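You operate a simulated robot arm through the tools that you are given. There is no shell and no other tool. Be economical: measure what you need, move in short steps, check, and stop when the job is done.

Carry out the task below with a simulated two-armed robot. There is one attempt and no reset: what you move stays moved.

TASK
Take the felt pad from the top of the front wall-side table and put it on the right half of the sill under the blue blind. Put the carton from the top of the front window-side table on top of the papers there. Pick up the toy house from the top of the front window-side table with one hand, pass it to the other hand and put it on the top of the front wall-side table. Take the jar on the top of the back window-side table and put it away on the third board from the bottom of the fifth shelf bay. Take the cone from the top of the back window-side table and leave it on the blue pattern plate there. Take the yarn ball from the top of the front cross table and leave it on the left half of the sill under the green blind. Any order will do. Set down upright: carton, toy house, jar, cone.
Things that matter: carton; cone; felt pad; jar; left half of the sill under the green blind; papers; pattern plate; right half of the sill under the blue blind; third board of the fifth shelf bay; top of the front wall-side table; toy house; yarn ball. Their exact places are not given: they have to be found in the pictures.

It is judged by the outcome, as a careful person would: the job done as asked, and still so three seconds after it is handed in. It fails if anything else is knocked over, pushed out of place, dropped, spilled or broken.

THE ROBOT
Two 6-joint arms with two-finger grippers on one trunk, on a base that drives. Base frame: it is fixed to the floor where the robot stands at the start and does not move with it; the origin is under the middle of the robot, x ahead of it, y to its left, z up; the surface under the hand at the start is at about z = 0.74. Readings come in m, degrees, newtons and seconds.
The left shoulder is at the start at [0.06, 0.143, 0.875], the right one opposite. With the tool pointing down near the work surface each hand reaches from about 0.32 to 0.72 m from the robot's upright axis, wherever it stands, measured 20 degrees to its own side. Places, roughly: carton [1.5, 0, 0.75]; cone (7x7x11 cm) [1.6, 2.6, 0.8]; felt pad (10x13x4 cm) [0.6, 0, 0.7]; jar [1.75, 3, 0.75]; left half of the sill under the green blind [3.7, 2.1, 0.9]; papers (21x15x3 cm) [1.5, -0.5, 0.8]; pattern plate [1.5, 2.25, 0.75]; right half of the sill under the blue blind [3.7, -0.8, 0.9]; third board of the fifth shelf bay [0.5, 5.7, 0.8]; top of the front wall-side table [0.8, -0.2, 0.7]; toy house (8x6x9 cm) [1.6, -0.3, 0.8]; yarn ball (7x7x7 cm) [0.2, 2.6, 0.8]. Payload 2.45 kg a hand.
Tool frame (each hand has its own): the origin (TCP) lies between the finger pads and is the grasp point; the fingertips stand 0.026 m ahead of it; z points along the fingers, y is the line along which they close. The gripper opens to 0.096 m. The gripper's body begins 0.069 m behind the TCP.
Orientation is that of the tool frame in the base frame, as a unit quaternion [w, x, y, z]. With the fingers straight down and closing along the base's y, the tool's x points along the base's -x, its y along +y and its z along -z.

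THE INTERFACE
- The arms move only by the tool play_rows. It takes "left_targets", "right_targets" or both (then of equal length, played together; a hand with none holds still); each is a list of rows, each a list of 3 entries, a list of its own where there are three numbers: the finger opening in m, from 0 to 0.096, then the shift along the tool's x, y, z in m, then the turn, a rotation vector about the tool's x, y, z in degrees. In form: [[grip, [x, y, z], [rx, ry, rz]], ...]. A call has 1 to 8 rows; each row shifts and turns the commanded pose from where the row before left it, along the tool's axes as they then stand. Each row takes 0.2 s and may step no farther than 0.05 m and 8.6 degrees from the row before; otherwise, or with a gripper value out of range, the whole call is refused. A pose out of reach is approached as far as the arm can. The call stops where the force on the tool passes 40 N (or 10 N more than at its start, if that is more) or the arm is blocked; 0.2 s more then pass. The fingers move at their own pace and stop on an object; they squeeze with about 38 N. The grip force told is the motor's: it shows also when the fingers shut on nothing. Time passes only in rows, and 0.2 s behind the last, so rows that do not move let the fingers close. The reply holds the time, the measured pose of the TCP, the force on the tool along the base axes, the opening and the grip force, in the units named above and with some noise, with the torque about the TCP (base axes, N m) and any sound that the robot's microphone picked up.
- Cameras (640 x 400 px; columns grow to the right, rows downward): "scene" is now at [0.1272, 0.0258, 1.4704]; the picture's right is [0.34, -0.94, -0.00], its down [-0.78, -0.28, -0.56] and it looks along [0.53, 0.19, -0.83] (base axes); focal length 264 px, centre (320, 200). "left" rides on the left gripper at [0.082, -0.003, -0.098] in its tool frame; the picture's right is [0.04, 1.00, 0.00], its down [-0.73, 0.03, -0.68] and it looks along [-0.68, 0.03, 0.73] (tool axes); focal length 256 px, centre (320, 200). "right" rides on the right gripper at [0.082, 0.003, -0.098] in its tool frame; the picture's right is [-0.04, 1.00, 0.00], its down [-0.73, -0.03, -0.68] and it looks along [-0.68, -0.03, 0.73] (tool axes); focal length 256 px, centre (320, 200).
- grab_frame(camera): a new picture of that camera. It takes no simulated time.
- move_column(by): slides the trunk up (or, below 0, down) by that many m; the arms and the scene camera ride with it, the base frame stays. It gives what a move gives, with no picture.
- base_move(legs): drives the robot by 1 to 6 legs, each [ahead, turn to the left] in m and degrees, along the robot's own axes; the way and the turn of a leg run together, so that a leg with both is an arc; at most 1.5 m and 180 degrees a leg. The arms and the cameras ride along, it lands a little off, and it stops where it bumps. It gives what a move gives.
- head_to(pan, tilt): turns the head with the scene camera to pan (to the left, within 86 degrees either way) and tilt (down, from -29 to 69), counted from straight ahead of the robot. It gives what a move gives.
- probe_pixels(camera, pixels): for up to 12 pixels [column, row] of the newest picture of that camera ("zoom" is the newest enlarged one), the place [x, y, z] in the base frame of the surface seen there, good to about 0.002 m. It takes no simulated time.
- zoom(camera, box): a new picture of the part [left, top, right, bottom] of that camera's present view, enlarged. It takes no simulated time.
- hand_in(): hands the job in; it is judged then, once.

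Work in short steps. Measure before you move; look again where a grasp or a placing could have gone wrong, and mend it. You have 131 turns and 142 pictures in all, those below and enlarged ones among them. Open the grippers and draw the arms clear of the work before you hand the job in, unless the task says otherwise; then end with one line.

The tools are called after ">>>" by a JSON object that holds its "fn" and its "kwargs". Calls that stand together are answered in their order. play_rows: Moves the arms, as the interface text tells. Its arguments: {"type":"object","properties":{"left_targets":{"type":"array","items":{"type":"array"}},"right_targets":{"type":"array","items":{"type":"array"}}},"required":[]} The other tools are called the same way: move_column (by) slides the trunk up or down; base_move (legs) drives the base; head_to (pan, tilt) turns the head that bears the scene camera; grab_frame (camera) takes a picture; probe_pixels (camera, pixels) gives the place of the surface under pixels of a picture; zoom (camera, box) takes an enlarged picture of a part of a camera's view; hand_in () hands the job in.

At the start:

```text
t: 0.0
left_tool_pos: [0.414, 0.1459, 1.061]
left_ee_rot: [0.0, 0.0, 1.0, 0.0]
left_ft_force: [0.4, 0.0, 0.1]
left_torque: [-0.01, -0.01, -0.03]
left_finger_gap: 0.0959
left_gripper_force: 0.0
right_tool_pos: [0.4655, -0.1993, 0.9601]
right_ee_rot: [0.0, 0.0, 1.0, 0.001]
right_ft_force: [-0.1, 0.6, 0.7]
right_torque: [0.02, 0.0, 0.01]
right_finger_gap: 0.096
right_gripper_force: 0.1
trunk travel left (down, up): [-0.5, 0.09]
robot x, y, heading: [0.0011, -0.0008, 0.0]
head pan, tilt: [19.7, 55.8]
```

scene: 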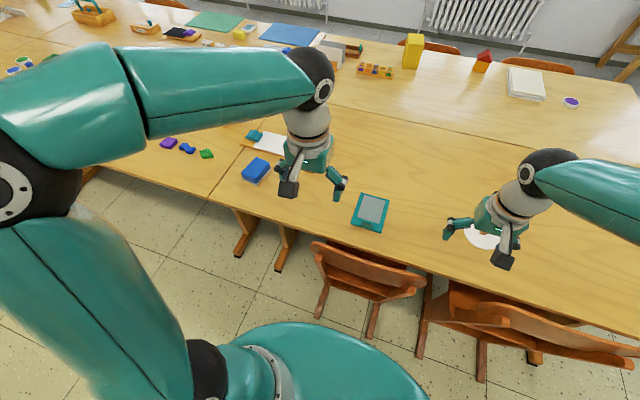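
right: 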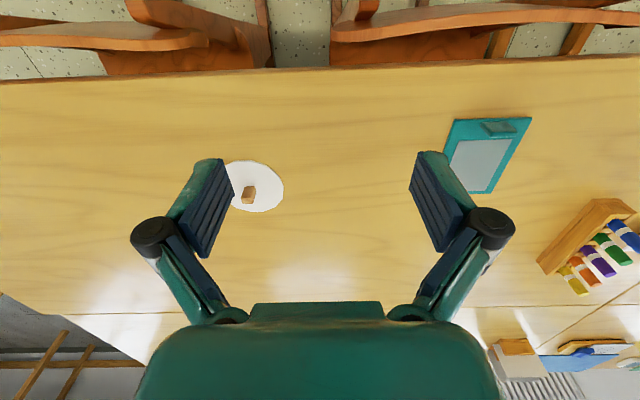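
left: 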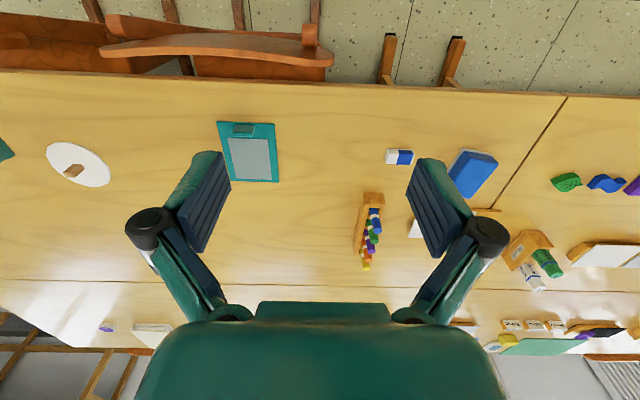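

I start by looking around with the head to map the room.

>>> {"fn": "head_to", "kwargs": {"pan": 0, "tilt": 30}}

>>> {"fn": "grab_frame", "kwargs": {"camera": "scene"}}

>>> {"fn": "head_to", "kwargs": {"pan": 70, "tilt": 20}}

>>> {"fn": "grab_frame", "kwargs": {"camera": "scene"}}

```text
t: 0.9
left_tool_pos: [0.414, 0.1446, 1.0615]
left_ee_rot: [0.0, 0.0, 1.0, 0.0]
left_ft_force: [-0.2, 0.3, 0.5]
left_torque: [-0.01, -0.01, 0.03]
left_finger_gap: 0.096
left_gripper_force: 0.0
right_tool_pos: [0.4653, -0.1998, 0.9611]
right_ee_rot: [-0.001, 0.0, 1.0, 0.0]
right_ft_force: [-0.1, -0.6, 1.1]
right_torque: [-0.01, -0.04, 0.04]
right_finger_gap: 0.0957
right_gripper_force: 0.1
trunk travel left (down, up): [-0.5, 0.09]
robot x, y, heading: [0.0036, -0.0005, -0.1]
head pan, tilt: [0.0, 30.0]
```

```text
138 pictures are left
```

scene: 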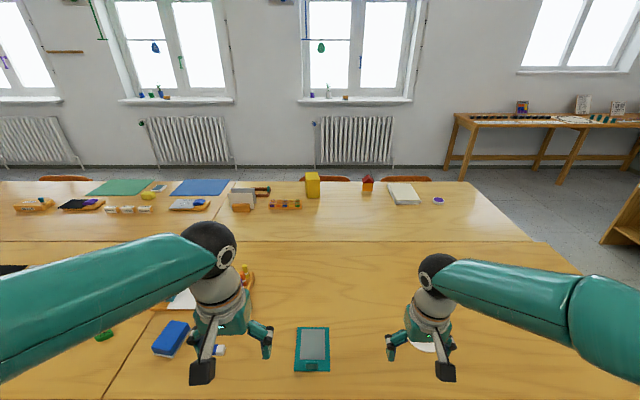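

```text
t: 2.3
left_tool_pos: [0.4133, 0.1449, 1.0603]
left_ee_rot: [0.0, -0.001, 1.0, 0.0]
left_ft_force: [0.1, 0.1, -0.2]
left_torque: [0.01, 0.02, 0.02]
left_finger_gap: 0.0961
left_gripper_force: 0.1
right_tool_pos: [0.4646, -0.1993, 0.9607]
right_ee_rot: [-0.001, 0.0, 1.0, 0.0]
right_ft_force: [-0.3, -0.3, -1.1]
right_torque: [0.02, 0.01, 0.03]
right_finger_gap: 0.0959
right_gripper_force: 0.1
trunk travel left (down, up): [-0.5, 0.09]
robot x, y, heading: [-0.0002, -0.0011, 0.2]
head pan, tilt: [70.0, 20.0]
```

```text
137 pictures are left
```

scene: 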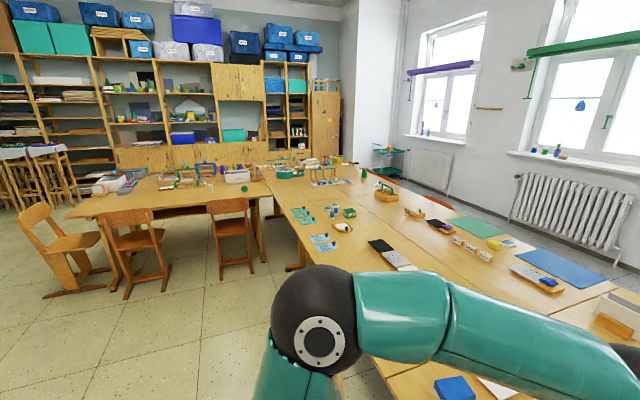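

The second view shows shelves at the far left wall, the cross tables and the green/purple blinds. I look further for the blinds and measure.

>>> {"fn": "probe_pixels", "kwargs": {"camera": "scene", "pixels": [[560, 157], [515, 152], [433, 140], [245, 189], [65, 210], [265, 200], [290, 265], [365, 375], [270, 85], [200, 120], [110, 100], [30, 100]]}}

>>> {"fn": "head_to", "kwargs": {"pan": 10, "tilt": 5}}

>>> {"fn": "grab_frame", "kwargs": {"camera": "scene"}}

>>> {"fn": "head_to", "kwargs": {"pan": 86, "tilt": 20}}

>>> {"fn": "grab_frame", "kwargs": {"camera": "scene"}}

>>> {"fn": "head_to", "kwargs": {"pan": -75, "tilt": 30}}

>>> {"fn": "grab_frame", "kwargs": {"camera": "scene"}}

```text
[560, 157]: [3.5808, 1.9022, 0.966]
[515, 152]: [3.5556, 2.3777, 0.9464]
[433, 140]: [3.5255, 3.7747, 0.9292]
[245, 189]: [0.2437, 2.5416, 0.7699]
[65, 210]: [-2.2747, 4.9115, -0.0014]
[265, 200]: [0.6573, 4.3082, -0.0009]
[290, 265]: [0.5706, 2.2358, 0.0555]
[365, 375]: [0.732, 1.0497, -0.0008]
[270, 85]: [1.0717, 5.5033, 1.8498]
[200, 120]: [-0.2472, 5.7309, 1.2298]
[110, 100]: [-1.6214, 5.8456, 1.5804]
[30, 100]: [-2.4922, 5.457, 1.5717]
```

```text
t: 3.6
left_tool_pos: [0.4152, 0.1449, 1.0614]
left_ee_rot: [-0.001, 0.0, 1.0, 0.0]
left_ft_force: [0.2, -0.8, -0.1]
left_torque: [-0.04, 0.02, 0.03]
left_finger_gap: 0.096
left_gripper_force: 0.1
right_tool_pos: [0.4649, -0.1999, 0.9598]
right_ee_rot: [0.0, 0.0, 1.0, -0.001]
right_ft_force: [-0.4, -1.0, 0.5]
right_torque: [0.0, 0.04, 0.0]
right_finger_gap: 0.0959
right_gripper_force: 0.0
trunk travel left (down, up): [-0.5, 0.09]
robot x, y, heading: [-0.0036, -0.0011, 0.0]
head pan, tilt: [10.0, 5.0]
```

```text
136 pictures are left
```

scene: 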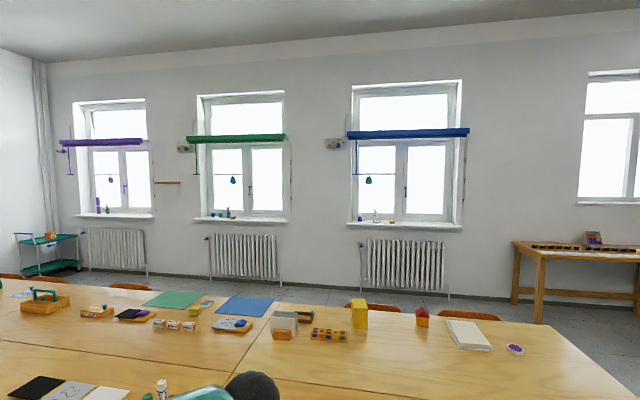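

```text
t: 5.1
left_tool_pos: [0.4143, 0.1448, 1.0605]
left_ee_rot: [-0.001, 0.001, 1.0, 0.0]
left_ft_force: [-0.4, -0.2, -0.1]
left_torque: [0.0, 0.02, -0.01]
left_finger_gap: 0.0959
left_gripper_force: 0.0
right_tool_pos: [0.4652, -0.2005, 0.9591]
right_ee_rot: [0.0, 0.0, 1.0, 0.0]
right_ft_force: [0.7, 0.5, -0.2]
right_torque: [-0.01, 0.02, 0.0]
right_finger_gap: 0.0962
right_gripper_force: 0.1
trunk travel left (down, up): [-0.5, 0.09]
robot x, y, heading: [-0.0015, -0.0006, -0.2]
head pan, tilt: [85.9, 20.0]
```

```text
135 pictures are left
```

scene: 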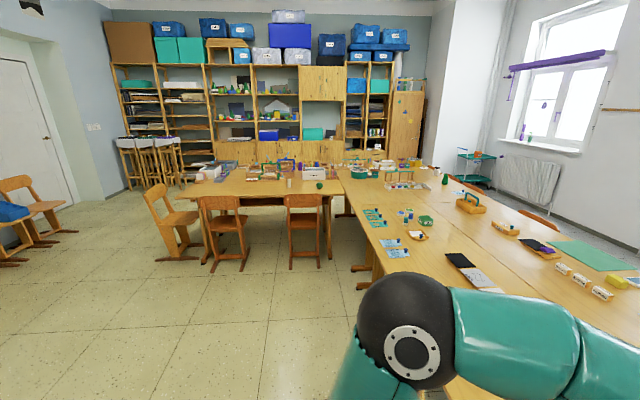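

```text
t: 7.6
left_tool_pos: [0.4142, 0.1458, 1.0604]
left_ee_rot: [-0.001, 0.0, 1.0, 0.0]
left_ft_force: [0.2, 0.2, -0.5]
left_torque: [-0.02, 0.02, 0.04]
left_finger_gap: 0.0959
left_gripper_force: 0.0
right_tool_pos: [0.4641, -0.2003, 0.9594]
right_ee_rot: [0.0, 0.0, 1.0, 0.0]
right_ft_force: [0.3, -0.8, 0.3]
right_torque: [0.0, -0.02, -0.03]
right_finger_gap: 0.096
right_gripper_force: 0.1
trunk travel left (down, up): [-0.5, 0.09]
robot x, y, heading: [0.0032, 0.0033, 0.1]
head pan, tilt: [-75.0, 30.0]
```

```text
134 pictures are left
```

scene: 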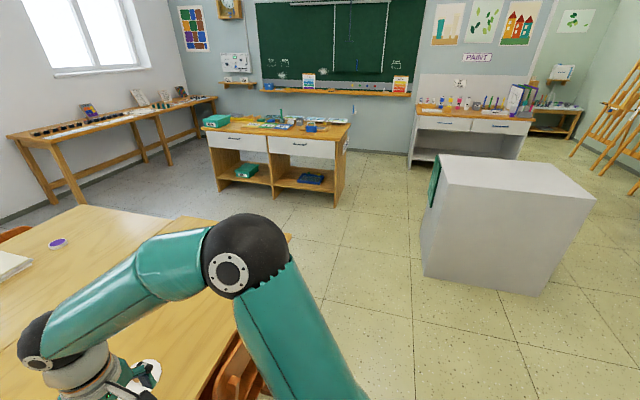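

Now a closer look at the front tables for measuring items and table edges.

>>> {"fn": "move_column", "kwargs": {"by": 0.09}}

>>> {"fn": "head_to", "kwargs": {"pan": -5, "tilt": 25}}

>>> {"fn": "zoom", "kwargs": {"camera": "scene", "box": [200, 160, 520, 360]}}

```text
t: 8.8
left_tool_pos: [0.4138, 0.1451, 1.1509]
left_ee_rot: [0.0, 0.0, 1.0, 0.0]
left_ft_force: [0.1, -0.3, -0.2]
left_torque: [-0.02, 0.02, -0.02]
left_finger_gap: 0.0959
left_gripper_force: 0.1
right_tool_pos: [0.4643, -0.1995, 1.0498]
right_ee_rot: [0.0, 0.0, 1.0, 0.0]
right_ft_force: [0.4, -0.8, 0.3]
right_torque: [0.0, -0.02, 0.02]
right_finger_gap: 0.0959
right_gripper_force: 0.0
trunk travel left (down, up): [-0.59, 0.0]
robot x, y, heading: [0.0004, -0.0031, 0.0]
head pan, tilt: [-75.0, 30.0]
```

```text
t: 10.2
left_tool_pos: [0.4141, 0.1456, 1.1507]
left_ee_rot: [0.0, 0.0, 1.0, 0.0]
left_ft_force: [-1.1, -0.2, 0.0]
left_torque: [-0.02, 0.02, -0.01]
left_finger_gap: 0.0961
left_gripper_force: 0.0
right_tool_pos: [0.4651, -0.1999, 1.0494]
right_ee_rot: [0.0, 0.0, 1.0, 0.0]
right_ft_force: [0.4, 0.2, -0.3]
right_torque: [0.0, -0.03, 0.0]
right_finger_gap: 0.0963
right_gripper_force: 0.0
trunk travel left (down, up): [-0.59, 0.0]
robot x, y, heading: [-0.0012, -0.0017, 0.1]
head pan, tilt: [-5.0, 25.0]
```

```text
2.00 times, centred on (360, 260) of scene
```

zoom: 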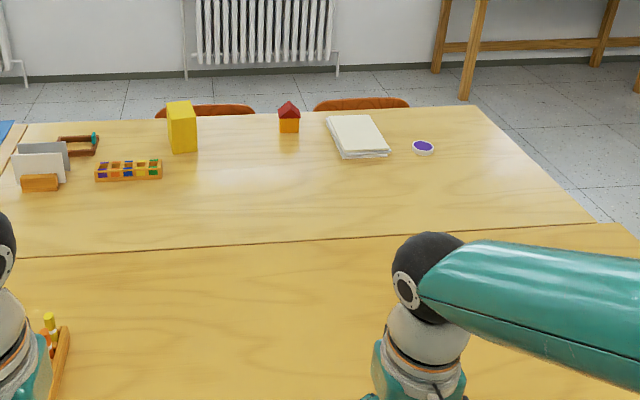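

The carton (182,127), toy house (289,117), papers (357,135) are seen in the zoom. I measure these and table edges and chairs.

>>> {"fn": "probe_pixels", "kwargs": {"camera": "zoom", "pixels": [[184, 104], [182, 152], [288, 131], [288, 103], [350, 125], [344, 156], [389, 152], [478, 109], [590, 220], [205, 108], [360, 102], [423, 148]]}}

>>> {"fn": "head_to", "kwargs": {"pan": 0, "tilt": 55}}

>>> {"fn": "grab_frame", "kwargs": {"camera": "scene"}}

```text
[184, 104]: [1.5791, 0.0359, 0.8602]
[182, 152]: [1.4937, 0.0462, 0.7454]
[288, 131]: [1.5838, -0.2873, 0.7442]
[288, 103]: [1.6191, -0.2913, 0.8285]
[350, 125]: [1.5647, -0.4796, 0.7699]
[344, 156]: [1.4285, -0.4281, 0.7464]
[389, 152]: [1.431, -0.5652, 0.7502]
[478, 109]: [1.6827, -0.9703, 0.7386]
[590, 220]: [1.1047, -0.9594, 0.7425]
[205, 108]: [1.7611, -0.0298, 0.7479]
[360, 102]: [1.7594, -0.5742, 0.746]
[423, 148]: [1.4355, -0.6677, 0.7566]
```

```text
t: 11.2
left_tool_pos: [0.4138, 0.1459, 1.1513]
left_ee_rot: [0.001, 0.0, 1.0, 0.0]
left_ft_force: [-0.5, -0.1, -0.2]
left_torque: [-0.02, 0.01, 0.0]
left_finger_gap: 0.0961
left_gripper_force: 0.1
right_tool_pos: [0.4642, -0.1991, 1.0506]
right_ee_rot: [0.0, 0.0, 1.0, 0.0]
right_ft_force: [-0.8, 0.0, -0.2]
right_torque: [-0.03, -0.01, 0.0]
right_finger_gap: 0.0961
right_gripper_force: 0.1
trunk travel left (down, up): [-0.59, 0.0]
robot x, y, heading: [-0.0016, 0.0027, 0.0]
head pan, tilt: [0.0, 55.0]
```

```text
132 pictures are left
```

scene: 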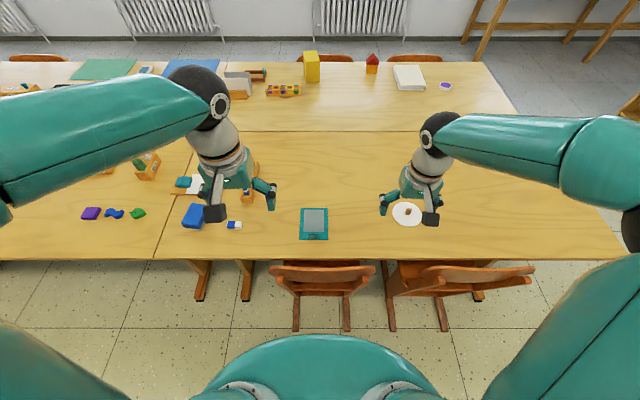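

I measure the candidates for the felt pad: blue block (194,216), teal slate (313,222), white/blue eraser (234,225).

>>> {"fn": "probe_pixels", "kwargs": {"camera": "scene", "pixels": [[194, 215], [184, 226], [201, 229], [205, 207], [313, 220], [314, 237], [406, 210], [408, 214], [234, 225], [315, 268], [500, 267], [314, 255]]}}

>>> {"fn": "zoom", "kwargs": {"camera": "scene", "box": [80, 140, 400, 340]}}

```text
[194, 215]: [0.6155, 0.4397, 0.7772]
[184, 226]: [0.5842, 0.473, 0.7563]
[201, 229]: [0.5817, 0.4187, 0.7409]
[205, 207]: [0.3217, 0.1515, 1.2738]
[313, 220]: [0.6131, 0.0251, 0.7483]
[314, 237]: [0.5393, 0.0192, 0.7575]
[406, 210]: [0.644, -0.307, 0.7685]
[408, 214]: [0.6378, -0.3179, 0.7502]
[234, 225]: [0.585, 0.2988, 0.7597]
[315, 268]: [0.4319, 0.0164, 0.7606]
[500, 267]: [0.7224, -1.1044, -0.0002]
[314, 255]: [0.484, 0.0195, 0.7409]
```

```text
2.00 times, centred on (240, 240) of scene
```

zoom: 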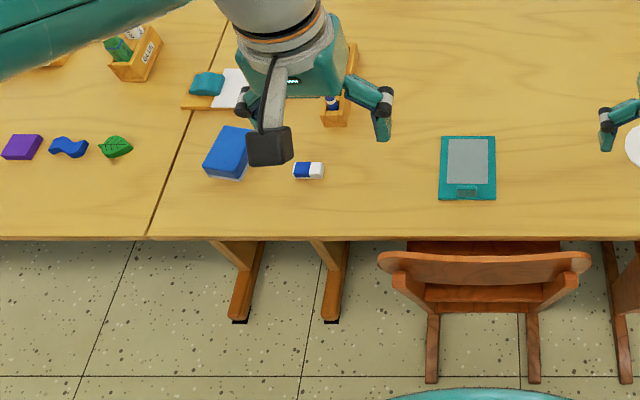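

Two candidates remain: the blue block and the teal framed slate. I look closer at both with the left wrist camera.

>>> {"fn": "grab_frame", "kwargs": {"camera": "left"}}

>>> {"fn": "zoom", "kwargs": {"camera": "left", "box": [190, 80, 350, 180]}}

>>> {"fn": "zoom", "kwargs": {"camera": "left", "box": [370, 110, 530, 210]}}

```text
130 pictures are left
```

left: 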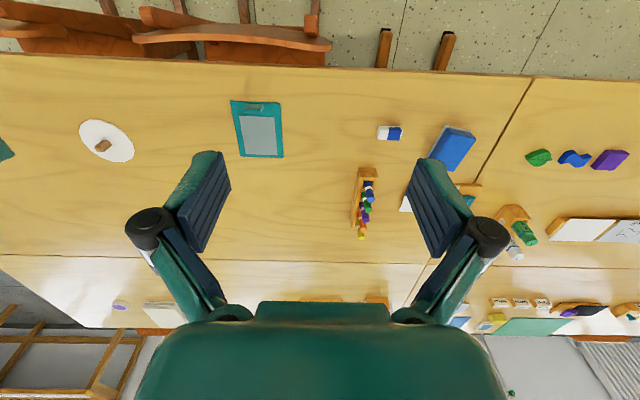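

```text
4.00 times, centred on (270, 130) of left
```

zoom: 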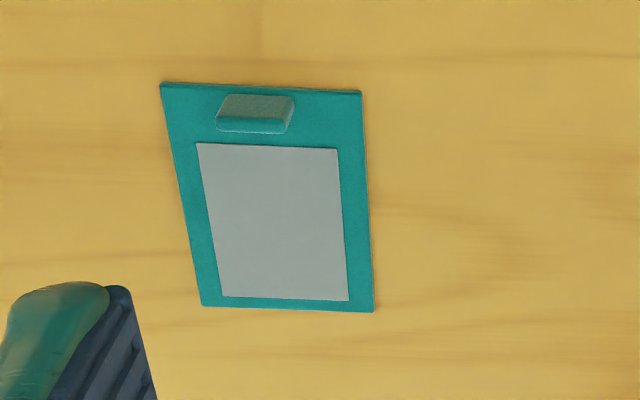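

```text
4.00 times, centred on (450, 160) of left
```

zoom: 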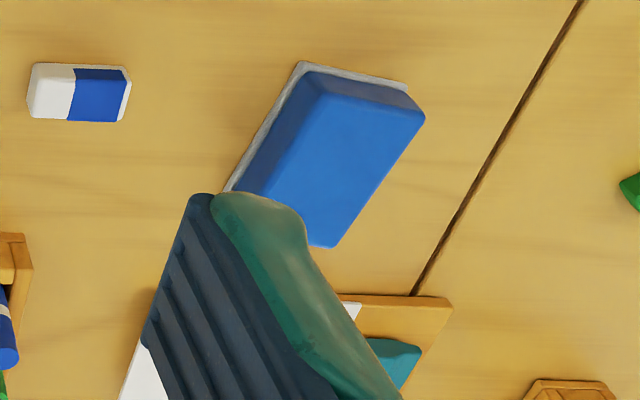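

The teal pad has a felt texture and a raised tab and stands at the given place (0.6, 0). I measure its tab and the sizes.

>>> {"fn": "zoom", "kwargs": {"camera": "left", "box": [190, 80, 350, 180]}}

>>> {"fn": "probe_pixels", "kwargs": {"camera": "zoom", "pixels": [[258, 104], [252, 125], [240, 100], [280, 102], [162, 85], [360, 94], [372, 308], [203, 302], [250, 220], [400, 200], [224, 125], [290, 100]]}}

```text
4.00 times, centred on (270, 130) of left
```

zoom: 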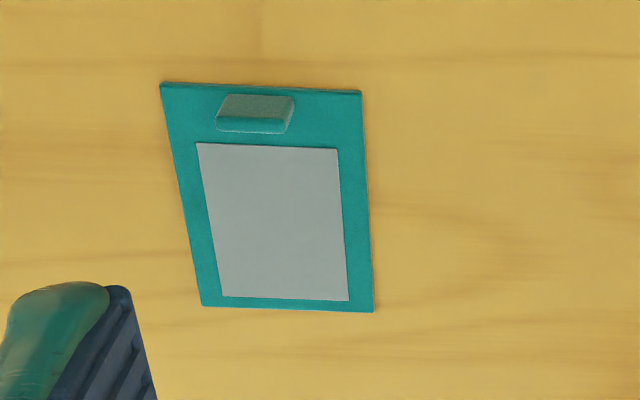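

```text
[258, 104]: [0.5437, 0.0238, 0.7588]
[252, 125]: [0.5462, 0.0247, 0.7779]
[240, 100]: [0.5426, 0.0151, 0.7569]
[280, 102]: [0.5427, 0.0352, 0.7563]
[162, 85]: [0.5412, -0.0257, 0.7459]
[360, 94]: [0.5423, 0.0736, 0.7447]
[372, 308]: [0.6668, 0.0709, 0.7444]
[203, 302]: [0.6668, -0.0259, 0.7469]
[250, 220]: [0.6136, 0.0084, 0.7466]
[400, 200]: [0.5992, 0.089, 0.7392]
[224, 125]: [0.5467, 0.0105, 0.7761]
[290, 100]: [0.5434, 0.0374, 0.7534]
```

The pad has a tab (x≈0.543–0.55, y 0.010–0.038, top z 0.778); it fits the 10x13x4 size. I bring the right hand over it, moving the left hand aside.

>>> {"fn": "play_rows", "kwargs": {"right_targets": [[0.096, [-0.017, 0.045, 0], [0, 0, 0]], [0.096, [-0.017, 0.045, 0], [0, 0, 0]], [0.096, [-0.017, 0.045, 0], [0, 0, 0]], [0.096, [-0.017, 0.045, 0], [0, 0, 0]], [0.096, [-0.016, 0.044, 0], [0, 0, 0]], [0.096, [0, 0, 0], [0, 0, -8.5]], [0.096, [0, 0, 0], [0, 0, -8.5]], [0.096, [0, 0, 0], [0, 0, -8.5]]], "left_targets": [[0.096, [0, 0.04, 0], [0, 0, 0]], [0.096, [0, 0.04, 0], [0, 0, 0]], [0.096, [0, 0.04, 0], [0, 0, 0]], [0.096, [0, 0.04, 0], [0, 0, 0]], [0.096, [0, 0.03, 0], [0, 0, 0]], [0.096, [0, 0, 0], [0, 0, 0]], [0.096, [0, 0, 0], [0, 0, 0]], [0.096, [0, 0, 0], [0, 0, 0]]]}}

>>> {"fn": "play_rows", "kwargs": {"right_targets": [[0.096, [0, 0, 0], [0, 0, -8.5]], [0.096, [0, 0, 0], [0, 0, -8.5]], [0.096, [0, 0, 0], [0, 0, -8.5]], [0.096, [0, 0, 0], [0, 0, -8.5]], [0.096, [0, 0, 0], [0, 0, -8.5]], [0.096, [0, 0, 0], [0, 0, -8.5]], [0.096, [0, 0, 0], [0, 0, -8.5]], [0.096, [0, 0, 0], [0, 0, -5]]]}}

>>> {"fn": "grab_frame", "kwargs": {"camera": "right"}}

>>> {"fn": "grab_frame", "kwargs": {"camera": "scene"}}

```text
t: 13.0
left_tool_pos: [0.4139, 0.3351, 1.1506]
left_ee_rot: [0.0, 0.0, 1.0, 0.001]
left_ft_force: [0.5, -0.2, 0.3]
left_torque: [-0.02, 0.02, 0.01]
left_finger_gap: 0.0959
left_gripper_force: 0.0
right_tool_pos: [0.548, 0.0236, 1.049]
right_ee_rot: [0.0, -0.222, 0.975, 0.001]
right_ft_force: [0.0, -0.6, -0.9]
right_torque: [0.05, 0.0, 0.01]
right_finger_gap: 0.0961
right_gripper_force: 0.2
trunk travel left (down, up): [-0.59, 0.0]
robot x, y, heading: [-0.0033, 0.0021, 0.0]
head pan, tilt: [0.0, 55.0]
```

```text
t: 14.8
left_tool_pos: [0.4133, 0.3353, 1.1499]
left_ee_rot: [-0.001, 0.0, 1.0, 0.001]
left_ft_force: [0.4, -0.7, 0.5]
left_torque: [-0.03, 0.01, 0.01]
left_finger_gap: 0.0962
left_gripper_force: 0.0
right_tool_pos: [0.5482, 0.0251, 1.0487]
right_ee_rot: [0.0, 0.708, -0.706, -0.001]
right_ft_force: [-1.0, 0.3, -0.4]
right_torque: [-0.01, 0.02, 0.01]
right_finger_gap: 0.0961
right_gripper_force: 0.0
trunk travel left (down, up): [-0.59, 0.0]
robot x, y, heading: [0.0008, -0.0035, -0.2]
head pan, tilt: [0.0, 55.0]
```

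```text
126 pictures are left
```

right: 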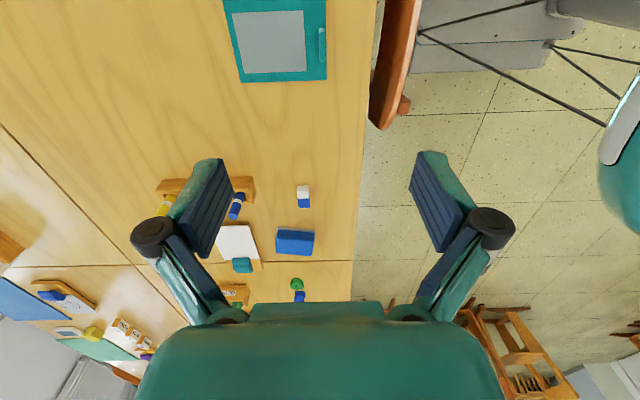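

```text
125 pictures are left
```

scene: 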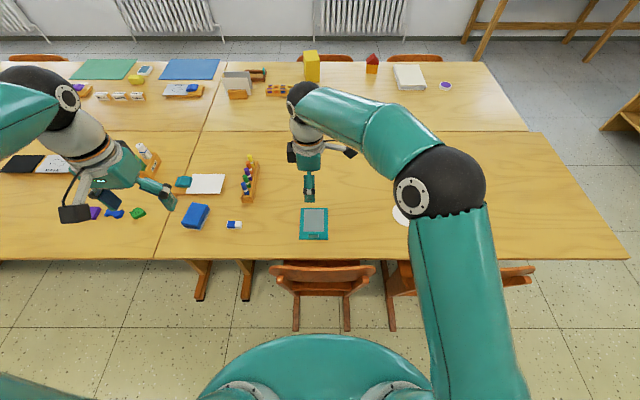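

The pad's tab shows at (321,43) of the right picture; I measure both faces of it and the base disc's front edge.

>>> {"fn": "zoom", "kwargs": {"camera": "right", "box": [220, 0, 380, 100]}}

>>> {"fn": "probe_pixels", "kwargs": {"camera": "scene", "pixels": [[318, 340], [314, 233], [318, 380]]}}

```text
4.00 times, centred on (300, 50) of right
```

zoom: 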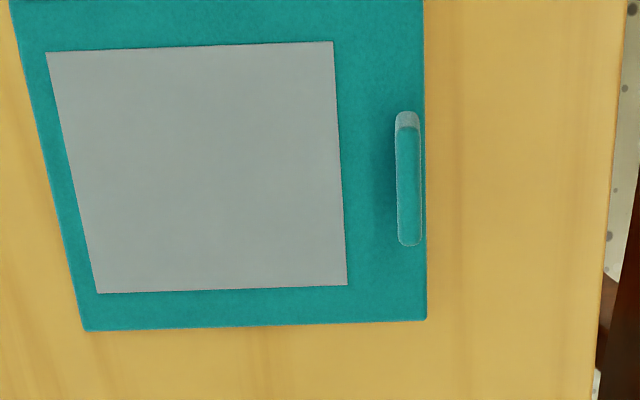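

```text
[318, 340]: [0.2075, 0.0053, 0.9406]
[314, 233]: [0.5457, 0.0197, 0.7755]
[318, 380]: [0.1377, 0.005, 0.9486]
```

>>> {"fn": "probe_pixels", "kwargs": {"camera": "zoom", "pixels": [[400, 180], [409, 180], [417, 180], [409, 135], [409, 235], [406, 115]]}}

```text
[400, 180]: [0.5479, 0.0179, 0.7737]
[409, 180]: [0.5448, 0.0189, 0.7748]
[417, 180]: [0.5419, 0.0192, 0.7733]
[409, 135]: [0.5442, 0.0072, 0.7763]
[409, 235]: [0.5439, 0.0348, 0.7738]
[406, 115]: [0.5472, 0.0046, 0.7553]
```

Tab centre is about (0.545, 0.020), top 0.777. Lower the column and then the hand with fingers half open.

>>> {"fn": "move_column", "kwargs": {"by": -0.09}}

>>> {"fn": "play_rows", "kwargs": {"right_targets": [[0.05, [0.004, 0.003, 0.04], [0, 0, 0]], [0.05, [0, 0, 0.045], [0, 0, 0]], [0.05, [0, 0, 0.045], [0, 0, 0]], [0.05, [0, 0, 0.03], [0, 0, 0]]]}}

>>> {"fn": "grab_frame", "kwargs": {"camera": "right"}}

```text
t: 16.0
left_tool_pos: [0.4143, 0.3362, 1.0601]
left_ee_rot: [0.0, 0.0, 1.0, 0.0]
left_ft_force: [-0.7, 0.5, 0.2]
left_torque: [0.01, 0.02, -0.03]
left_finger_gap: 0.0959
left_gripper_force: 0.0
right_tool_pos: [0.5484, 0.0234, 0.9606]
right_ee_rot: [0.0, 0.708, -0.707, 0.0]
right_ft_force: [0.5, -0.6, -0.3]
right_torque: [0.01, -0.03, -0.01]
right_finger_gap: 0.0962
right_gripper_force: 0.1
trunk travel left (down, up): [-0.5, 0.09]
robot x, y, heading: [-0.0002, 0.002, 0.1]
head pan, tilt: [0.0, 55.0]
```

```text
t: 17.0
left_tool_pos: [0.4145, 0.3343, 1.0603]
left_ee_rot: [0.0, 0.0, 1.0, 0.0]
left_ft_force: [-0.9, -0.4, -0.7]
left_torque: [-0.01, 0.02, 0.0]
left_finger_gap: 0.0962
left_gripper_force: 0.1
right_tool_pos: [0.5472, 0.021, 0.7981]
right_ee_rot: [0.001, 0.707, -0.707, -0.001]
right_ft_force: [0.4, 1.0, 0.2]
right_torque: [0.02, 0.0, -0.01]
right_finger_gap: 0.0499
right_gripper_force: 0.1
trunk travel left (down, up): [-0.5, 0.09]
robot x, y, heading: [0.0013, 0.0006, 0.0]
head pan, tilt: [0.0, 55.0]
```

```text
123 pictures are left
```

right: 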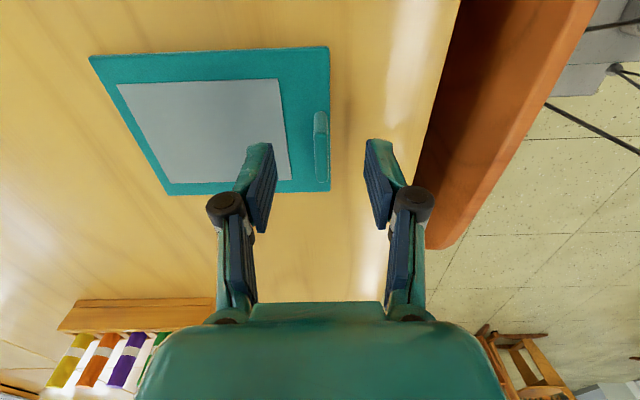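

The tab lies between the fingers; lower 18 mm more and close.

>>> {"fn": "play_rows", "kwargs": {"right_targets": [[0.05, [0, 0.002, 0.018], [0, 0, 0]], [0.0, [0, 0, 0], [0, 0, 0]], [0.0, [0, 0, 0], [0, 0, 0]], [0.0, [0, 0, 0], [0, 0, 0]], [0.0, [0, 0, 0], [0, 0, 0]]]}}

>>> {"fn": "play_rows", "kwargs": {"right_targets": [[0.0, [0, 0, -0.02], [0, 0, 0]], [0.0, [0, 0, -0.04], [0, 0, 0]], [0.0, [0, 0, -0.045], [0, 0, 0]], [0.0, [0, 0, -0.045], [0, 0, 0]]]}}

>>> {"fn": "grab_frame", "kwargs": {"camera": "right"}}

>>> {"fn": "grab_frame", "kwargs": {"camera": "scene"}}

```text
t: 18.2
left_tool_pos: [0.4134, 0.3353, 1.06]
left_ee_rot: [0.0, 0.0, 1.0, 0.0]
left_ft_force: [0.2, -1.1, -0.6]
left_torque: [0.02, 0.01, -0.01]
left_finger_gap: 0.096
left_gripper_force: 0.0
right_tool_pos: [0.5436, 0.022, 0.7814]
right_ee_rot: [0.0, 0.707, -0.707, 0.0]
right_ft_force: [0.5, 0.3, -0.2]
right_torque: [-0.02, 0.02, 0.02]
right_finger_gap: 0.0068
right_gripper_force: 35.3
trunk travel left (down, up): [-0.5, 0.09]
robot x, y, heading: [0.0017, 0.0, 0.3]
head pan, tilt: [0.0, 55.0]
```

```text
t: 19.2
left_tool_pos: [0.4122, 0.335, 1.0604]
left_ee_rot: [0.001, 0.0, 1.0, 0.0]
left_ft_force: [1.3, 0.4, -0.3]
left_torque: [0.0, -0.01, -0.03]
left_finger_gap: 0.096
left_gripper_force: 0.1
right_tool_pos: [0.5436, 0.0206, 0.9325]
right_ee_rot: [0.001, 0.707, -0.707, -0.001]
right_ft_force: [0.2, 0.3, 1.0]
right_torque: [-0.01, -0.01, -0.01]
right_finger_gap: 0.0069
right_gripper_force: 35.0
trunk travel left (down, up): [-0.5, 0.09]
robot x, y, heading: [0.0011, -0.0013, -0.2]
head pan, tilt: [0.0, 55.0]
```

```text
122 pictures are left
```

right: 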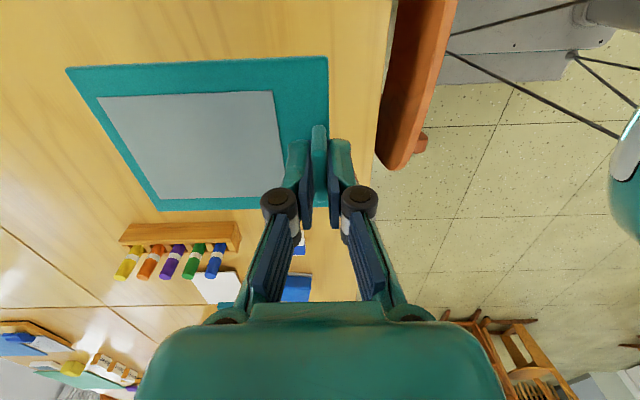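

```text
121 pictures are left
```

scene: 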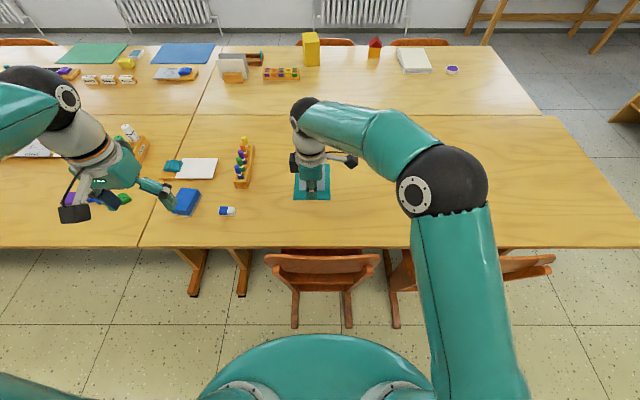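

The pad is held. Now I look for the yarn ball and the way to the cross table.

>>> {"fn": "move_column", "kwargs": {"by": 0.09}}

>>> {"fn": "head_to", "kwargs": {"pan": 84, "tilt": 22}}

>>> {"fn": "zoom", "kwargs": {"camera": "scene", "box": [150, 120, 470, 320]}}

>>> {"fn": "probe_pixels", "kwargs": {"camera": "zoom", "pixels": [[340, 115], [334, 133], [366, 130], [110, 130], [290, 120], [200, 190], [60, 190], [320, 240], [375, 180], [430, 130], [160, 130], [40, 130]]}}

```text
t: 20.5
left_tool_pos: [0.4132, 0.3363, 1.1496]
left_ee_rot: [0.001, 0.0, 1.0, 0.0]
left_ft_force: [-0.2, 0.8, 0.1]
left_torque: [0.04, -0.01, -0.03]
left_finger_gap: 0.096
left_gripper_force: 0.1
right_tool_pos: [0.5444, 0.0201, 1.0229]
right_ee_rot: [0.001, 0.707, -0.707, 0.0]
right_ft_force: [0.4, -0.1, 0.8]
right_torque: [-0.02, 0.01, 0.0]
right_finger_gap: 0.0067
right_gripper_force: 35.0
trunk travel left (down, up): [-0.59, 0.0]
robot x, y, heading: [0.0012, -0.0005, -0.1]
head pan, tilt: [0.0, 55.0]
```

```text
t: 22.1
left_tool_pos: [0.4125, 0.335, 1.1514]
left_ee_rot: [0.001, 0.0, 1.0, 0.0]
left_ft_force: [0.5, -0.2, 0.1]
left_torque: [0.0, 0.01, -0.01]
left_finger_gap: 0.0959
left_gripper_force: 0.1
right_tool_pos: [0.5436, 0.0212, 1.022]
right_ee_rot: [0.0, 0.707, -0.707, 0.0]
right_ft_force: [-0.2, -0.7, -1.2]
right_torque: [0.0, 0.02, 0.0]
right_finger_gap: 0.0067
right_gripper_force: 35.2
trunk travel left (down, up): [-0.59, 0.0]
robot x, y, heading: [0.002, -0.0008, 0.1]
head pan, tilt: [84.0, 22.0]
```

```text
2.00 times, centred on (310, 220) of scene
```

zoom: 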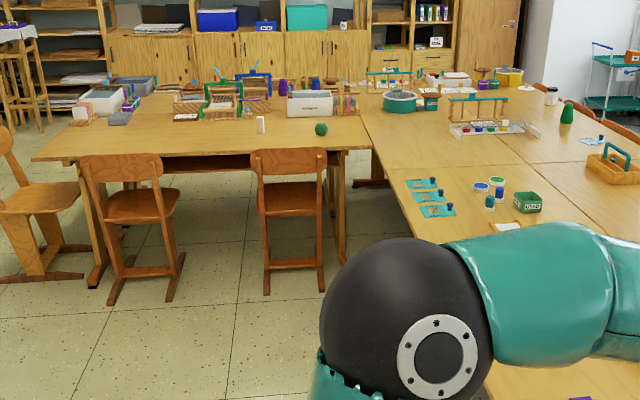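

```text
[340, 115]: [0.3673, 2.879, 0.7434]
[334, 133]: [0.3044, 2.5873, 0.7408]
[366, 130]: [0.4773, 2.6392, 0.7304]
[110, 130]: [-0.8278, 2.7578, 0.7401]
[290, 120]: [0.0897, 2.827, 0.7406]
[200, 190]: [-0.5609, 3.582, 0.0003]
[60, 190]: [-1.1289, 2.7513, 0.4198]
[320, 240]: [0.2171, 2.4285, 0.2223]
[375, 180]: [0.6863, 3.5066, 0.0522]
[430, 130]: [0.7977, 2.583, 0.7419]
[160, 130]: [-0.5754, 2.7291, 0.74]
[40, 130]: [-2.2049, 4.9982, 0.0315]
```

I check my own base size with the right wrist camera, and the chair in front of the cross table.

>>> {"fn": "probe_pixels", "kwargs": {"camera": "zoom", "pixels": [[287, 155], [258, 155], [316, 155], [264, 290], [320, 288], [321, 124], [321, 134], [287, 200], [120, 160], [88, 300], [260, 130], [335, 260]]}}

>>> {"fn": "grab_frame", "kwargs": {"camera": "right"}}

```text
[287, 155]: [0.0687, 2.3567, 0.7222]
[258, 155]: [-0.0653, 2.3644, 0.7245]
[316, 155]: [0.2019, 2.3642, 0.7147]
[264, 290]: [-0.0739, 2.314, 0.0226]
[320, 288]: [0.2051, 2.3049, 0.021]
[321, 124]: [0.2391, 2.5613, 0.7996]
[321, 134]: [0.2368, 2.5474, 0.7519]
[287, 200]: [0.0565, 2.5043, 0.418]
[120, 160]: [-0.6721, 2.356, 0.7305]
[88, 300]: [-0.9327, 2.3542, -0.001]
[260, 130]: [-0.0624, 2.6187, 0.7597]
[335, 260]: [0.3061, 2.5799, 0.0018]
```

```text
119 pictures are left
```

right: 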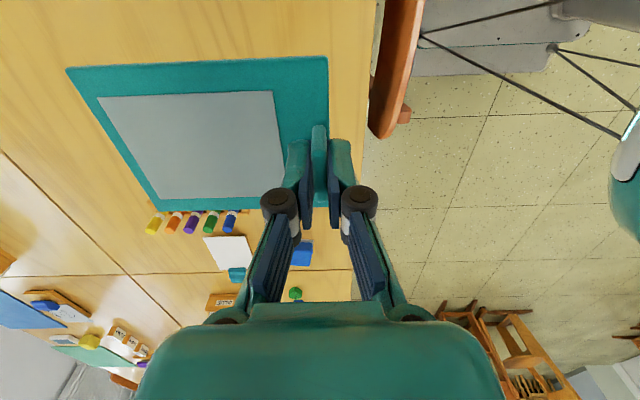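

>>> {"fn": "probe_pixels", "kwargs": {"camera": "right", "pixels": [[490, 60], [415, 72], [550, 65], [600, 10], [555, 35], [625, 180], [530, 95], [630, 130]]}}

```text
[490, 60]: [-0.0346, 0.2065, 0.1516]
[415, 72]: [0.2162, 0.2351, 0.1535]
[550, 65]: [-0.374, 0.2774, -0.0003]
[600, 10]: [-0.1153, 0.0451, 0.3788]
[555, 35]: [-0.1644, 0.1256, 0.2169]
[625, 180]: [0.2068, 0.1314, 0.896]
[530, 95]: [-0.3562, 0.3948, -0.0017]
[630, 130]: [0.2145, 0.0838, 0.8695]
```

The base is a low box of about ±0.24 m. I retract the right hand, turn left and drive up to the chair row in front of the cross table where the green ball lies (~[0.237, 2.57]).

>>> {"fn": "play_rows", "kwargs": {"right_targets": [[0.0, [0.036, 0.033, 0], [0, 0, 0]], [0.0, [0.036, 0.033, 0], [0, 0, 0]], [0.0, [0.036, 0.033, 0], [0, 0, 0]], [0.0, [0.036, 0.033, 0], [0, 0, 0]]]}}

>>> {"fn": "base_move", "kwargs": {"legs": [[0, 87], [1.0, 0], [0.6, 0]]}}

>>> {"fn": "head_to", "kwargs": {"pan": -10, "tilt": 45}}

>>> {"fn": "grab_frame", "kwargs": {"camera": "scene"}}

```text
t: 23.1
left_tool_pos: [0.4117, 0.3352, 1.1501]
left_ee_rot: [0.0, 0.0, 1.0, 0.0]
left_ft_force: [-0.5, -0.5, 0.1]
left_torque: [-0.03, -0.03, 0.04]
left_finger_gap: 0.0961
left_gripper_force: 0.0
right_tool_pos: [0.411, -0.1247, 1.0223]
right_ee_rot: [0.001, -0.707, 0.707, 0.0]
right_ft_force: [0.5, -0.2, 0.2]
right_torque: [0.01, 0.01, -0.03]
right_finger_gap: 0.007
right_gripper_force: 35.0
trunk travel left (down, up): [-0.59, 0.0]
robot x, y, heading: [-0.0003, -0.0001, -0.2]
head pan, tilt: [84.0, 22.0]
```

```text
t: 26.2
left_tool_pos: [-0.0799, 0.5263, 1.1502]
left_ee_rot: [0.0, -0.498, 0.867, -0.001]
left_ft_force: [-0.4, 0.6, 0.5]
left_torque: [-0.02, -0.09, -0.01]
left_finger_gap: 0.096
left_gripper_force: 0.1
right_tool_pos: [0.3153, 0.2944, 1.0241]
right_ee_rot: [0.001, 0.965, -0.261, 0.002]
right_ft_force: [0.0, 0.2, -0.6]
right_torque: [-0.07, -0.02, -0.01]
right_finger_gap: 0.0069
right_gripper_force: 34.6
trunk travel left (down, up): [-0.59, 0.0]
robot x, y, heading: [0.0318, -0.0203, 61.0]
head pan, tilt: [84.0, 22.0]
stopped in leg 1: the robot was blocked; the commanded pose is now the measured one
```

```text
t: 27.9
left_tool_pos: [-0.0772, 0.5242, 1.1511]
left_ee_rot: [0.001, -0.498, 0.867, 0.0]
left_ft_force: [0.2, 0.1, -0.8]
left_torque: [-0.02, -0.02, -0.01]
left_finger_gap: 0.0958
left_gripper_force: 0.1
right_tool_pos: [0.3165, 0.2929, 1.0227]
right_ee_rot: [0.0, 0.965, -0.262, 0.0]
right_ft_force: [-0.7, -1.5, -0.2]
right_torque: [-0.02, 0.01, -0.03]
right_finger_gap: 0.0067
right_gripper_force: 35.2
trunk travel left (down, up): [-0.59, 0.0]
robot x, y, heading: [0.0328, -0.0201, 60.8]
head pan, tilt: [-10.0, 45.0]
```

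```text
118 pictures are left
```

scene: 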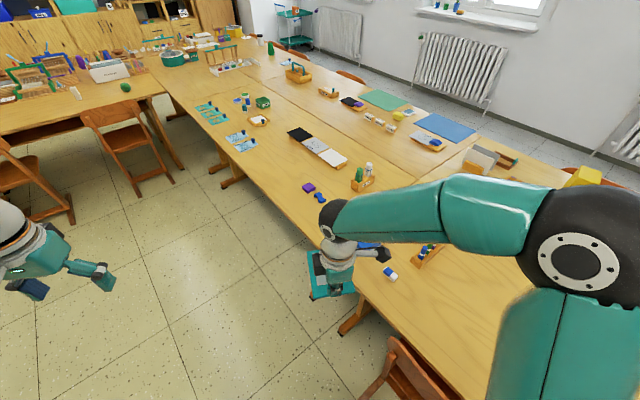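

The turn stopped at 61°, blocked by something. I look to the right and down to see what touches.

>>> {"fn": "head_to", "kwargs": {"pan": -70, "tilt": 60}}

>>> {"fn": "grab_frame", "kwargs": {"camera": "scene"}}

>>> {"fn": "grab_frame", "kwargs": {"camera": "right"}}

```text
t: 29.2
left_tool_pos: [-0.0801, 0.5242, 1.1511]
left_ee_rot: [0.001, -0.498, 0.867, 0.0]
left_ft_force: [0.6, 0.1, -0.7]
left_torque: [0.03, -0.05, -0.03]
left_finger_gap: 0.096
left_gripper_force: 0.0
right_tool_pos: [0.3173, 0.2934, 1.0236]
right_ee_rot: [0.0, 0.965, -0.261, 0.0]
right_ft_force: [0.2, 0.9, -0.4]
right_torque: [0.02, 0.01, -0.01]
right_finger_gap: 0.0069
right_gripper_force: 35.3
trunk travel left (down, up): [-0.59, 0.0]
robot x, y, heading: [0.0351, -0.02, 61.0]
head pan, tilt: [-70.0, 60.0]
```

```text
117 pictures are left
```

scene: 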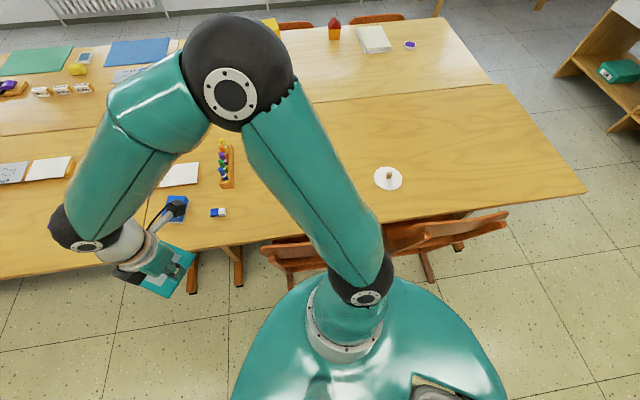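

```text
116 pictures are left
```

right: 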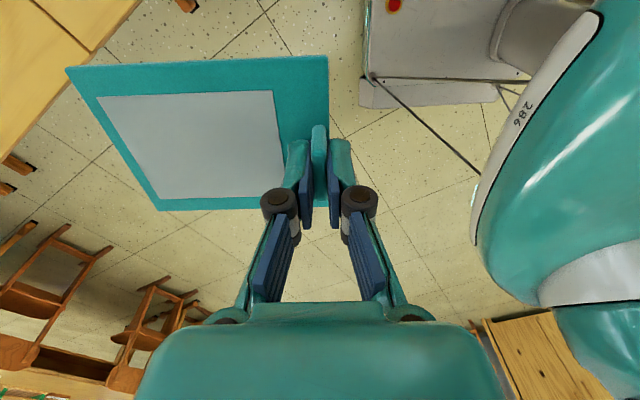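

>>> {"fn": "probe_pixels", "kwargs": {"camera": "right", "pixels": [[372, 72], [363, 104], [480, 98], [372, 20], [525, 78], [420, 40], [500, 60]]}}

>>> {"fn": "probe_pixels", "kwargs": {"camera": "scene", "pixels": [[290, 245], [268, 247], [330, 265], [400, 250], [505, 213], [430, 280], [290, 285], [450, 240], [370, 300], [480, 350], [260, 340]]}}

```text
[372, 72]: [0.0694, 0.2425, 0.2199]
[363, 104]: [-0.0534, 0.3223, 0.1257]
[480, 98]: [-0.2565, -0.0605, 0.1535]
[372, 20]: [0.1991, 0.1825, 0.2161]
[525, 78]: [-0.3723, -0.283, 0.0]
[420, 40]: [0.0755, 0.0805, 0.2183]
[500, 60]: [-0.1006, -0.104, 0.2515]
```

```text
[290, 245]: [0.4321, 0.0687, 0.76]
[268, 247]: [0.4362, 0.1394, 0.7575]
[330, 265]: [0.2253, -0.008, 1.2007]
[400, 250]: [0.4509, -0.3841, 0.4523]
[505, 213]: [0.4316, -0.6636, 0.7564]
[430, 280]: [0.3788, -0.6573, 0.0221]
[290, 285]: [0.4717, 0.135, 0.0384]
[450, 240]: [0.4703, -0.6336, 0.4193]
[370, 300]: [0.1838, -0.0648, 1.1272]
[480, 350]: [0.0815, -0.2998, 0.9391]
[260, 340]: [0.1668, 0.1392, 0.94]
```

Chairs are unmoved; my front right corner just reached chair 1's leg. I back off first, then turn and drive.

>>> {"fn": "base_move", "kwargs": {"legs": [[-0.2, 0], [0, 24.7], [1.2, 0], [0.75, 0]]}}

>>> {"fn": "head_to", "kwargs": {"pan": -10, "tilt": 50}}

>>> {"fn": "grab_frame", "kwargs": {"camera": "scene"}}

```text
t: 41.6
left_tool_pos: [-0.2584, 2.1802, 1.1511]
left_ee_rot: [0.001, -0.677, 0.736, 0.001]
left_ft_force: [0.3, 0.0, 0.3]
left_torque: [-0.03, 0.01, 0.04]
left_finger_gap: 0.0959
left_gripper_force: 0.0
right_tool_pos: [0.1976, 2.1426, 1.0221]
right_ee_rot: [0.0, 0.999, -0.041, -0.001]
right_ft_force: [-0.2, 0.6, -0.9]
right_torque: [0.0, 0.01, -0.02]
right_finger_gap: 0.0066
right_gripper_force: 35.1
trunk travel left (down, up): [-0.59, 0.0]
robot x, y, heading: [0.0778, 1.7362, 86.3]
head pan, tilt: [-70.0, 60.0]
```

```text
t: 42.9
left_tool_pos: [-0.2581, 2.1805, 1.1511]
left_ee_rot: [0.001, -0.677, 0.736, 0.001]
left_ft_force: [0.7, 0.2, 0.1]
left_torque: [-0.01, -0.01, -0.02]
left_finger_gap: 0.096
left_gripper_force: 0.1
right_tool_pos: [0.1987, 2.1418, 1.0223]
right_ee_rot: [0.001, 0.999, -0.041, 0.0]
right_ft_force: [0.3, 0.2, -0.1]
right_torque: [-0.05, 0.02, -0.01]
right_finger_gap: 0.0068
right_gripper_force: 34.6
trunk travel left (down, up): [-0.59, 0.0]
robot x, y, heading: [0.0777, 1.738, 86.2]
head pan, tilt: [-10.0, 50.0]
```

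```text
115 pictures are left
```

scene: 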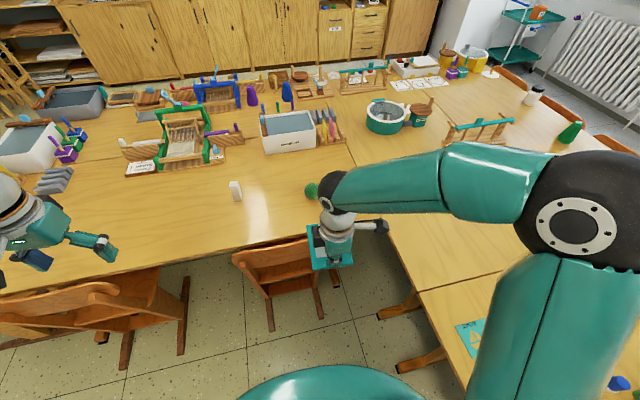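

I drive 0.19 m further and turn right a little so that the ball (311,190) is ahead of the left hand.

>>> {"fn": "base_move", "kwargs": {"legs": [[0.19, 0], [0, -16]]}}

>>> {"fn": "head_to", "kwargs": {"pan": 15, "tilt": 55}}

>>> {"fn": "grab_frame", "kwargs": {"camera": "scene"}}

```text
t: 45.5
left_tool_pos: [-0.1091, 2.4417, 1.1514]
left_ee_rot: [0.0, -0.568, 0.823, 0.0]
left_ft_force: [-0.6, -0.4, 0.8]
left_torque: [0.0, 0.0, -0.01]
left_finger_gap: 0.0962
left_gripper_force: 0.1
right_tool_pos: [0.319, 2.2783, 1.0229]
right_ee_rot: [0.001, 0.983, -0.181, -0.001]
right_ft_force: [-1.5, 0.6, -0.2]
right_torque: [-0.01, 0.02, 0.03]
right_finger_gap: 0.0069
right_gripper_force: 35.2
trunk travel left (down, up): [-0.59, 0.0]
robot x, y, heading: [0.0798, 1.9248, 70.4]
head pan, tilt: [-10.0, 50.0]
```

```text
t: 46.4
left_tool_pos: [-0.11, 2.4432, 1.1515]
left_ee_rot: [0.001, -0.567, 0.824, 0.0]
left_ft_force: [-0.3, 0.2, 0.2]
left_torque: [-0.03, 0.0, 0.02]
left_finger_gap: 0.096
left_gripper_force: 0.0
right_tool_pos: [0.3166, 2.2781, 1.0242]
right_ee_rot: [0.001, 0.983, -0.182, 0.0]
right_ft_force: [-0.2, 0.1, -0.4]
right_torque: [-0.03, 0.0, 0.04]
right_finger_gap: 0.0069
right_gripper_force: 35.4
trunk travel left (down, up): [-0.59, 0.0]
robot x, y, heading: [0.0789, 1.9242, 70.2]
head pan, tilt: [15.0, 55.0]
```

```text
114 pictures are left
```

scene: 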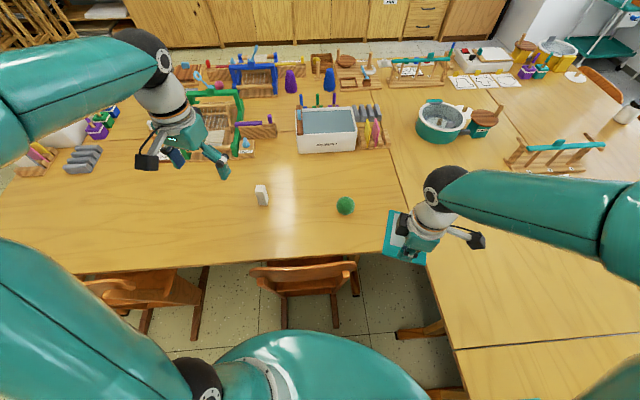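

>>> {"fn": "zoom", "kwargs": {"camera": "scene", "box": [240, 150, 400, 250]}}

>>> {"fn": "probe_pixels", "kwargs": {"camera": "scene", "pixels": [[345, 200], [345, 205], [338, 205], [353, 205], [345, 213], [300, 112], [262, 190], [305, 265]]}}

```text
4.00 times, centred on (320, 200) of scene
```

zoom: 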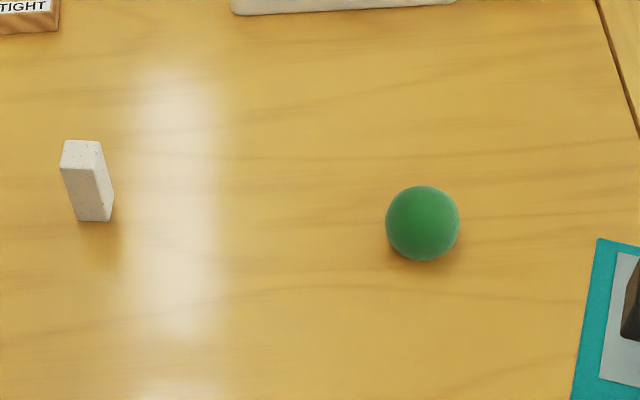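

```text
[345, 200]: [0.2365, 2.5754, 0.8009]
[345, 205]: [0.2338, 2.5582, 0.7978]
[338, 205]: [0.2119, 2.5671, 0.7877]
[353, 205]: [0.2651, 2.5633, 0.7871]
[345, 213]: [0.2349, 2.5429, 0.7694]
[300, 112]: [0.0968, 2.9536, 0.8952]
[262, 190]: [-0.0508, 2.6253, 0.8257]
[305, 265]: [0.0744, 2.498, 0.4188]
```

Ball centre ≈ (0.238, 2.575, 0.770). I move the left hand above it and the pad hand a little right.

>>> {"fn": "play_rows", "kwargs": {"left_targets": [[0.096, [-0.0302, -0.0352, 0], [0, 0, 0]], [0.096, [-0.0302, -0.0352, 0], [0, 0, 0]], [0.096, [-0.0302, -0.0352, 0], [0, 0, 0]], [0.096, [-0.0302, -0.0352, 0], [0, 0, 0]], [0.096, [-0.0302, -0.0352, 0], [0, 0, 0]], [0.096, [-0.0302, -0.0352, 0], [0, 0, 0]], [0.096, [-0.0302, -0.0352, 0], [0, 0, 0]], [0.096, [-0.0302, -0.0352, 0], [0, 0, 0]]], "right_targets": [[0, [0.015, 0, 0], [0, 0, 0]], [0, [0.015, 0, 0], [0, 0, 0]], [0, [0.015, 0, 0], [0, 0, 0]], [0, [0.015, 0, 0], [0, 0, 0]], [0, [0.015, 0, 0], [0, 0, 0]], [0, [0.015, 0, 0], [0, 0, 0]], [0, [0, 0, 0], [0, 0, 0]], [0, [0, 0, 0], [0, 0, 0]]]}}

>>> {"fn": "move_column", "kwargs": {"by": -0.12}}

>>> {"fn": "grab_frame", "kwargs": {"camera": "left"}}

```text
t: 48.2
left_tool_pos: [0.2075, 2.5353, 1.1452]
left_ee_rot: [0.0, -0.567, 0.823, 0.001]
left_ft_force: [0.0, 0.1, -0.2]
left_torque: [0.01, 0.03, -0.03]
left_finger_gap: 0.0962
left_gripper_force: 0.0
left hand out of reach, approached as far as the arm can: row 7, 8
right_tool_pos: [0.4034, 2.2435, 1.0252]
right_ee_rot: [0.001, 0.983, -0.182, 0.0]
right_ft_force: [0.4, -0.2, 0.4]
right_torque: [0.0, 0.02, -0.02]
right_finger_gap: 0.0066
right_gripper_force: 35.3
trunk travel left (down, up): [-0.59, 0.0]
robot x, y, heading: [0.0802, 1.9249, 70.6]
head pan, tilt: [15.0, 55.0]
```

```text
t: 49.7
left_tool_pos: [0.207, 2.5371, 1.0232]
left_ee_rot: [0.0, -0.568, 0.823, 0.001]
left_ft_force: [-0.2, 1.1, 0.2]
left_torque: [0.0, 0.03, 0.04]
left_finger_gap: 0.096
left_gripper_force: 0.0
right_tool_pos: [0.4025, 2.2442, 0.904]
right_ee_rot: [0.001, 0.983, -0.181, 0.0]
right_ft_force: [-0.8, -0.1, -0.4]
right_torque: [0.01, 0.02, 0.0]
right_finger_gap: 0.0065
right_gripper_force: 35.0
trunk travel left (down, up): [-0.47, 0.12]
robot x, y, heading: [0.077, 1.9227, 70.2]
head pan, tilt: [15.0, 55.0]
```

```text
112 pictures are left
```

left: 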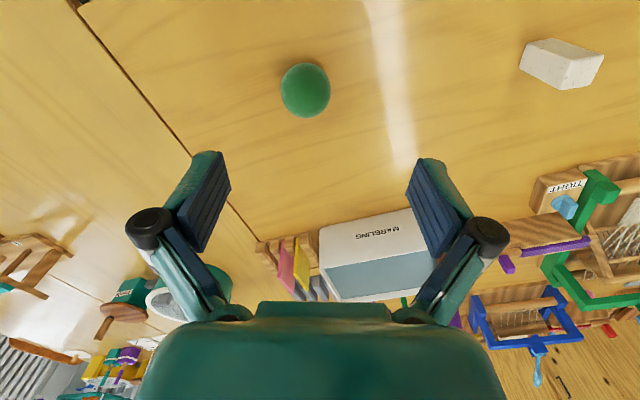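

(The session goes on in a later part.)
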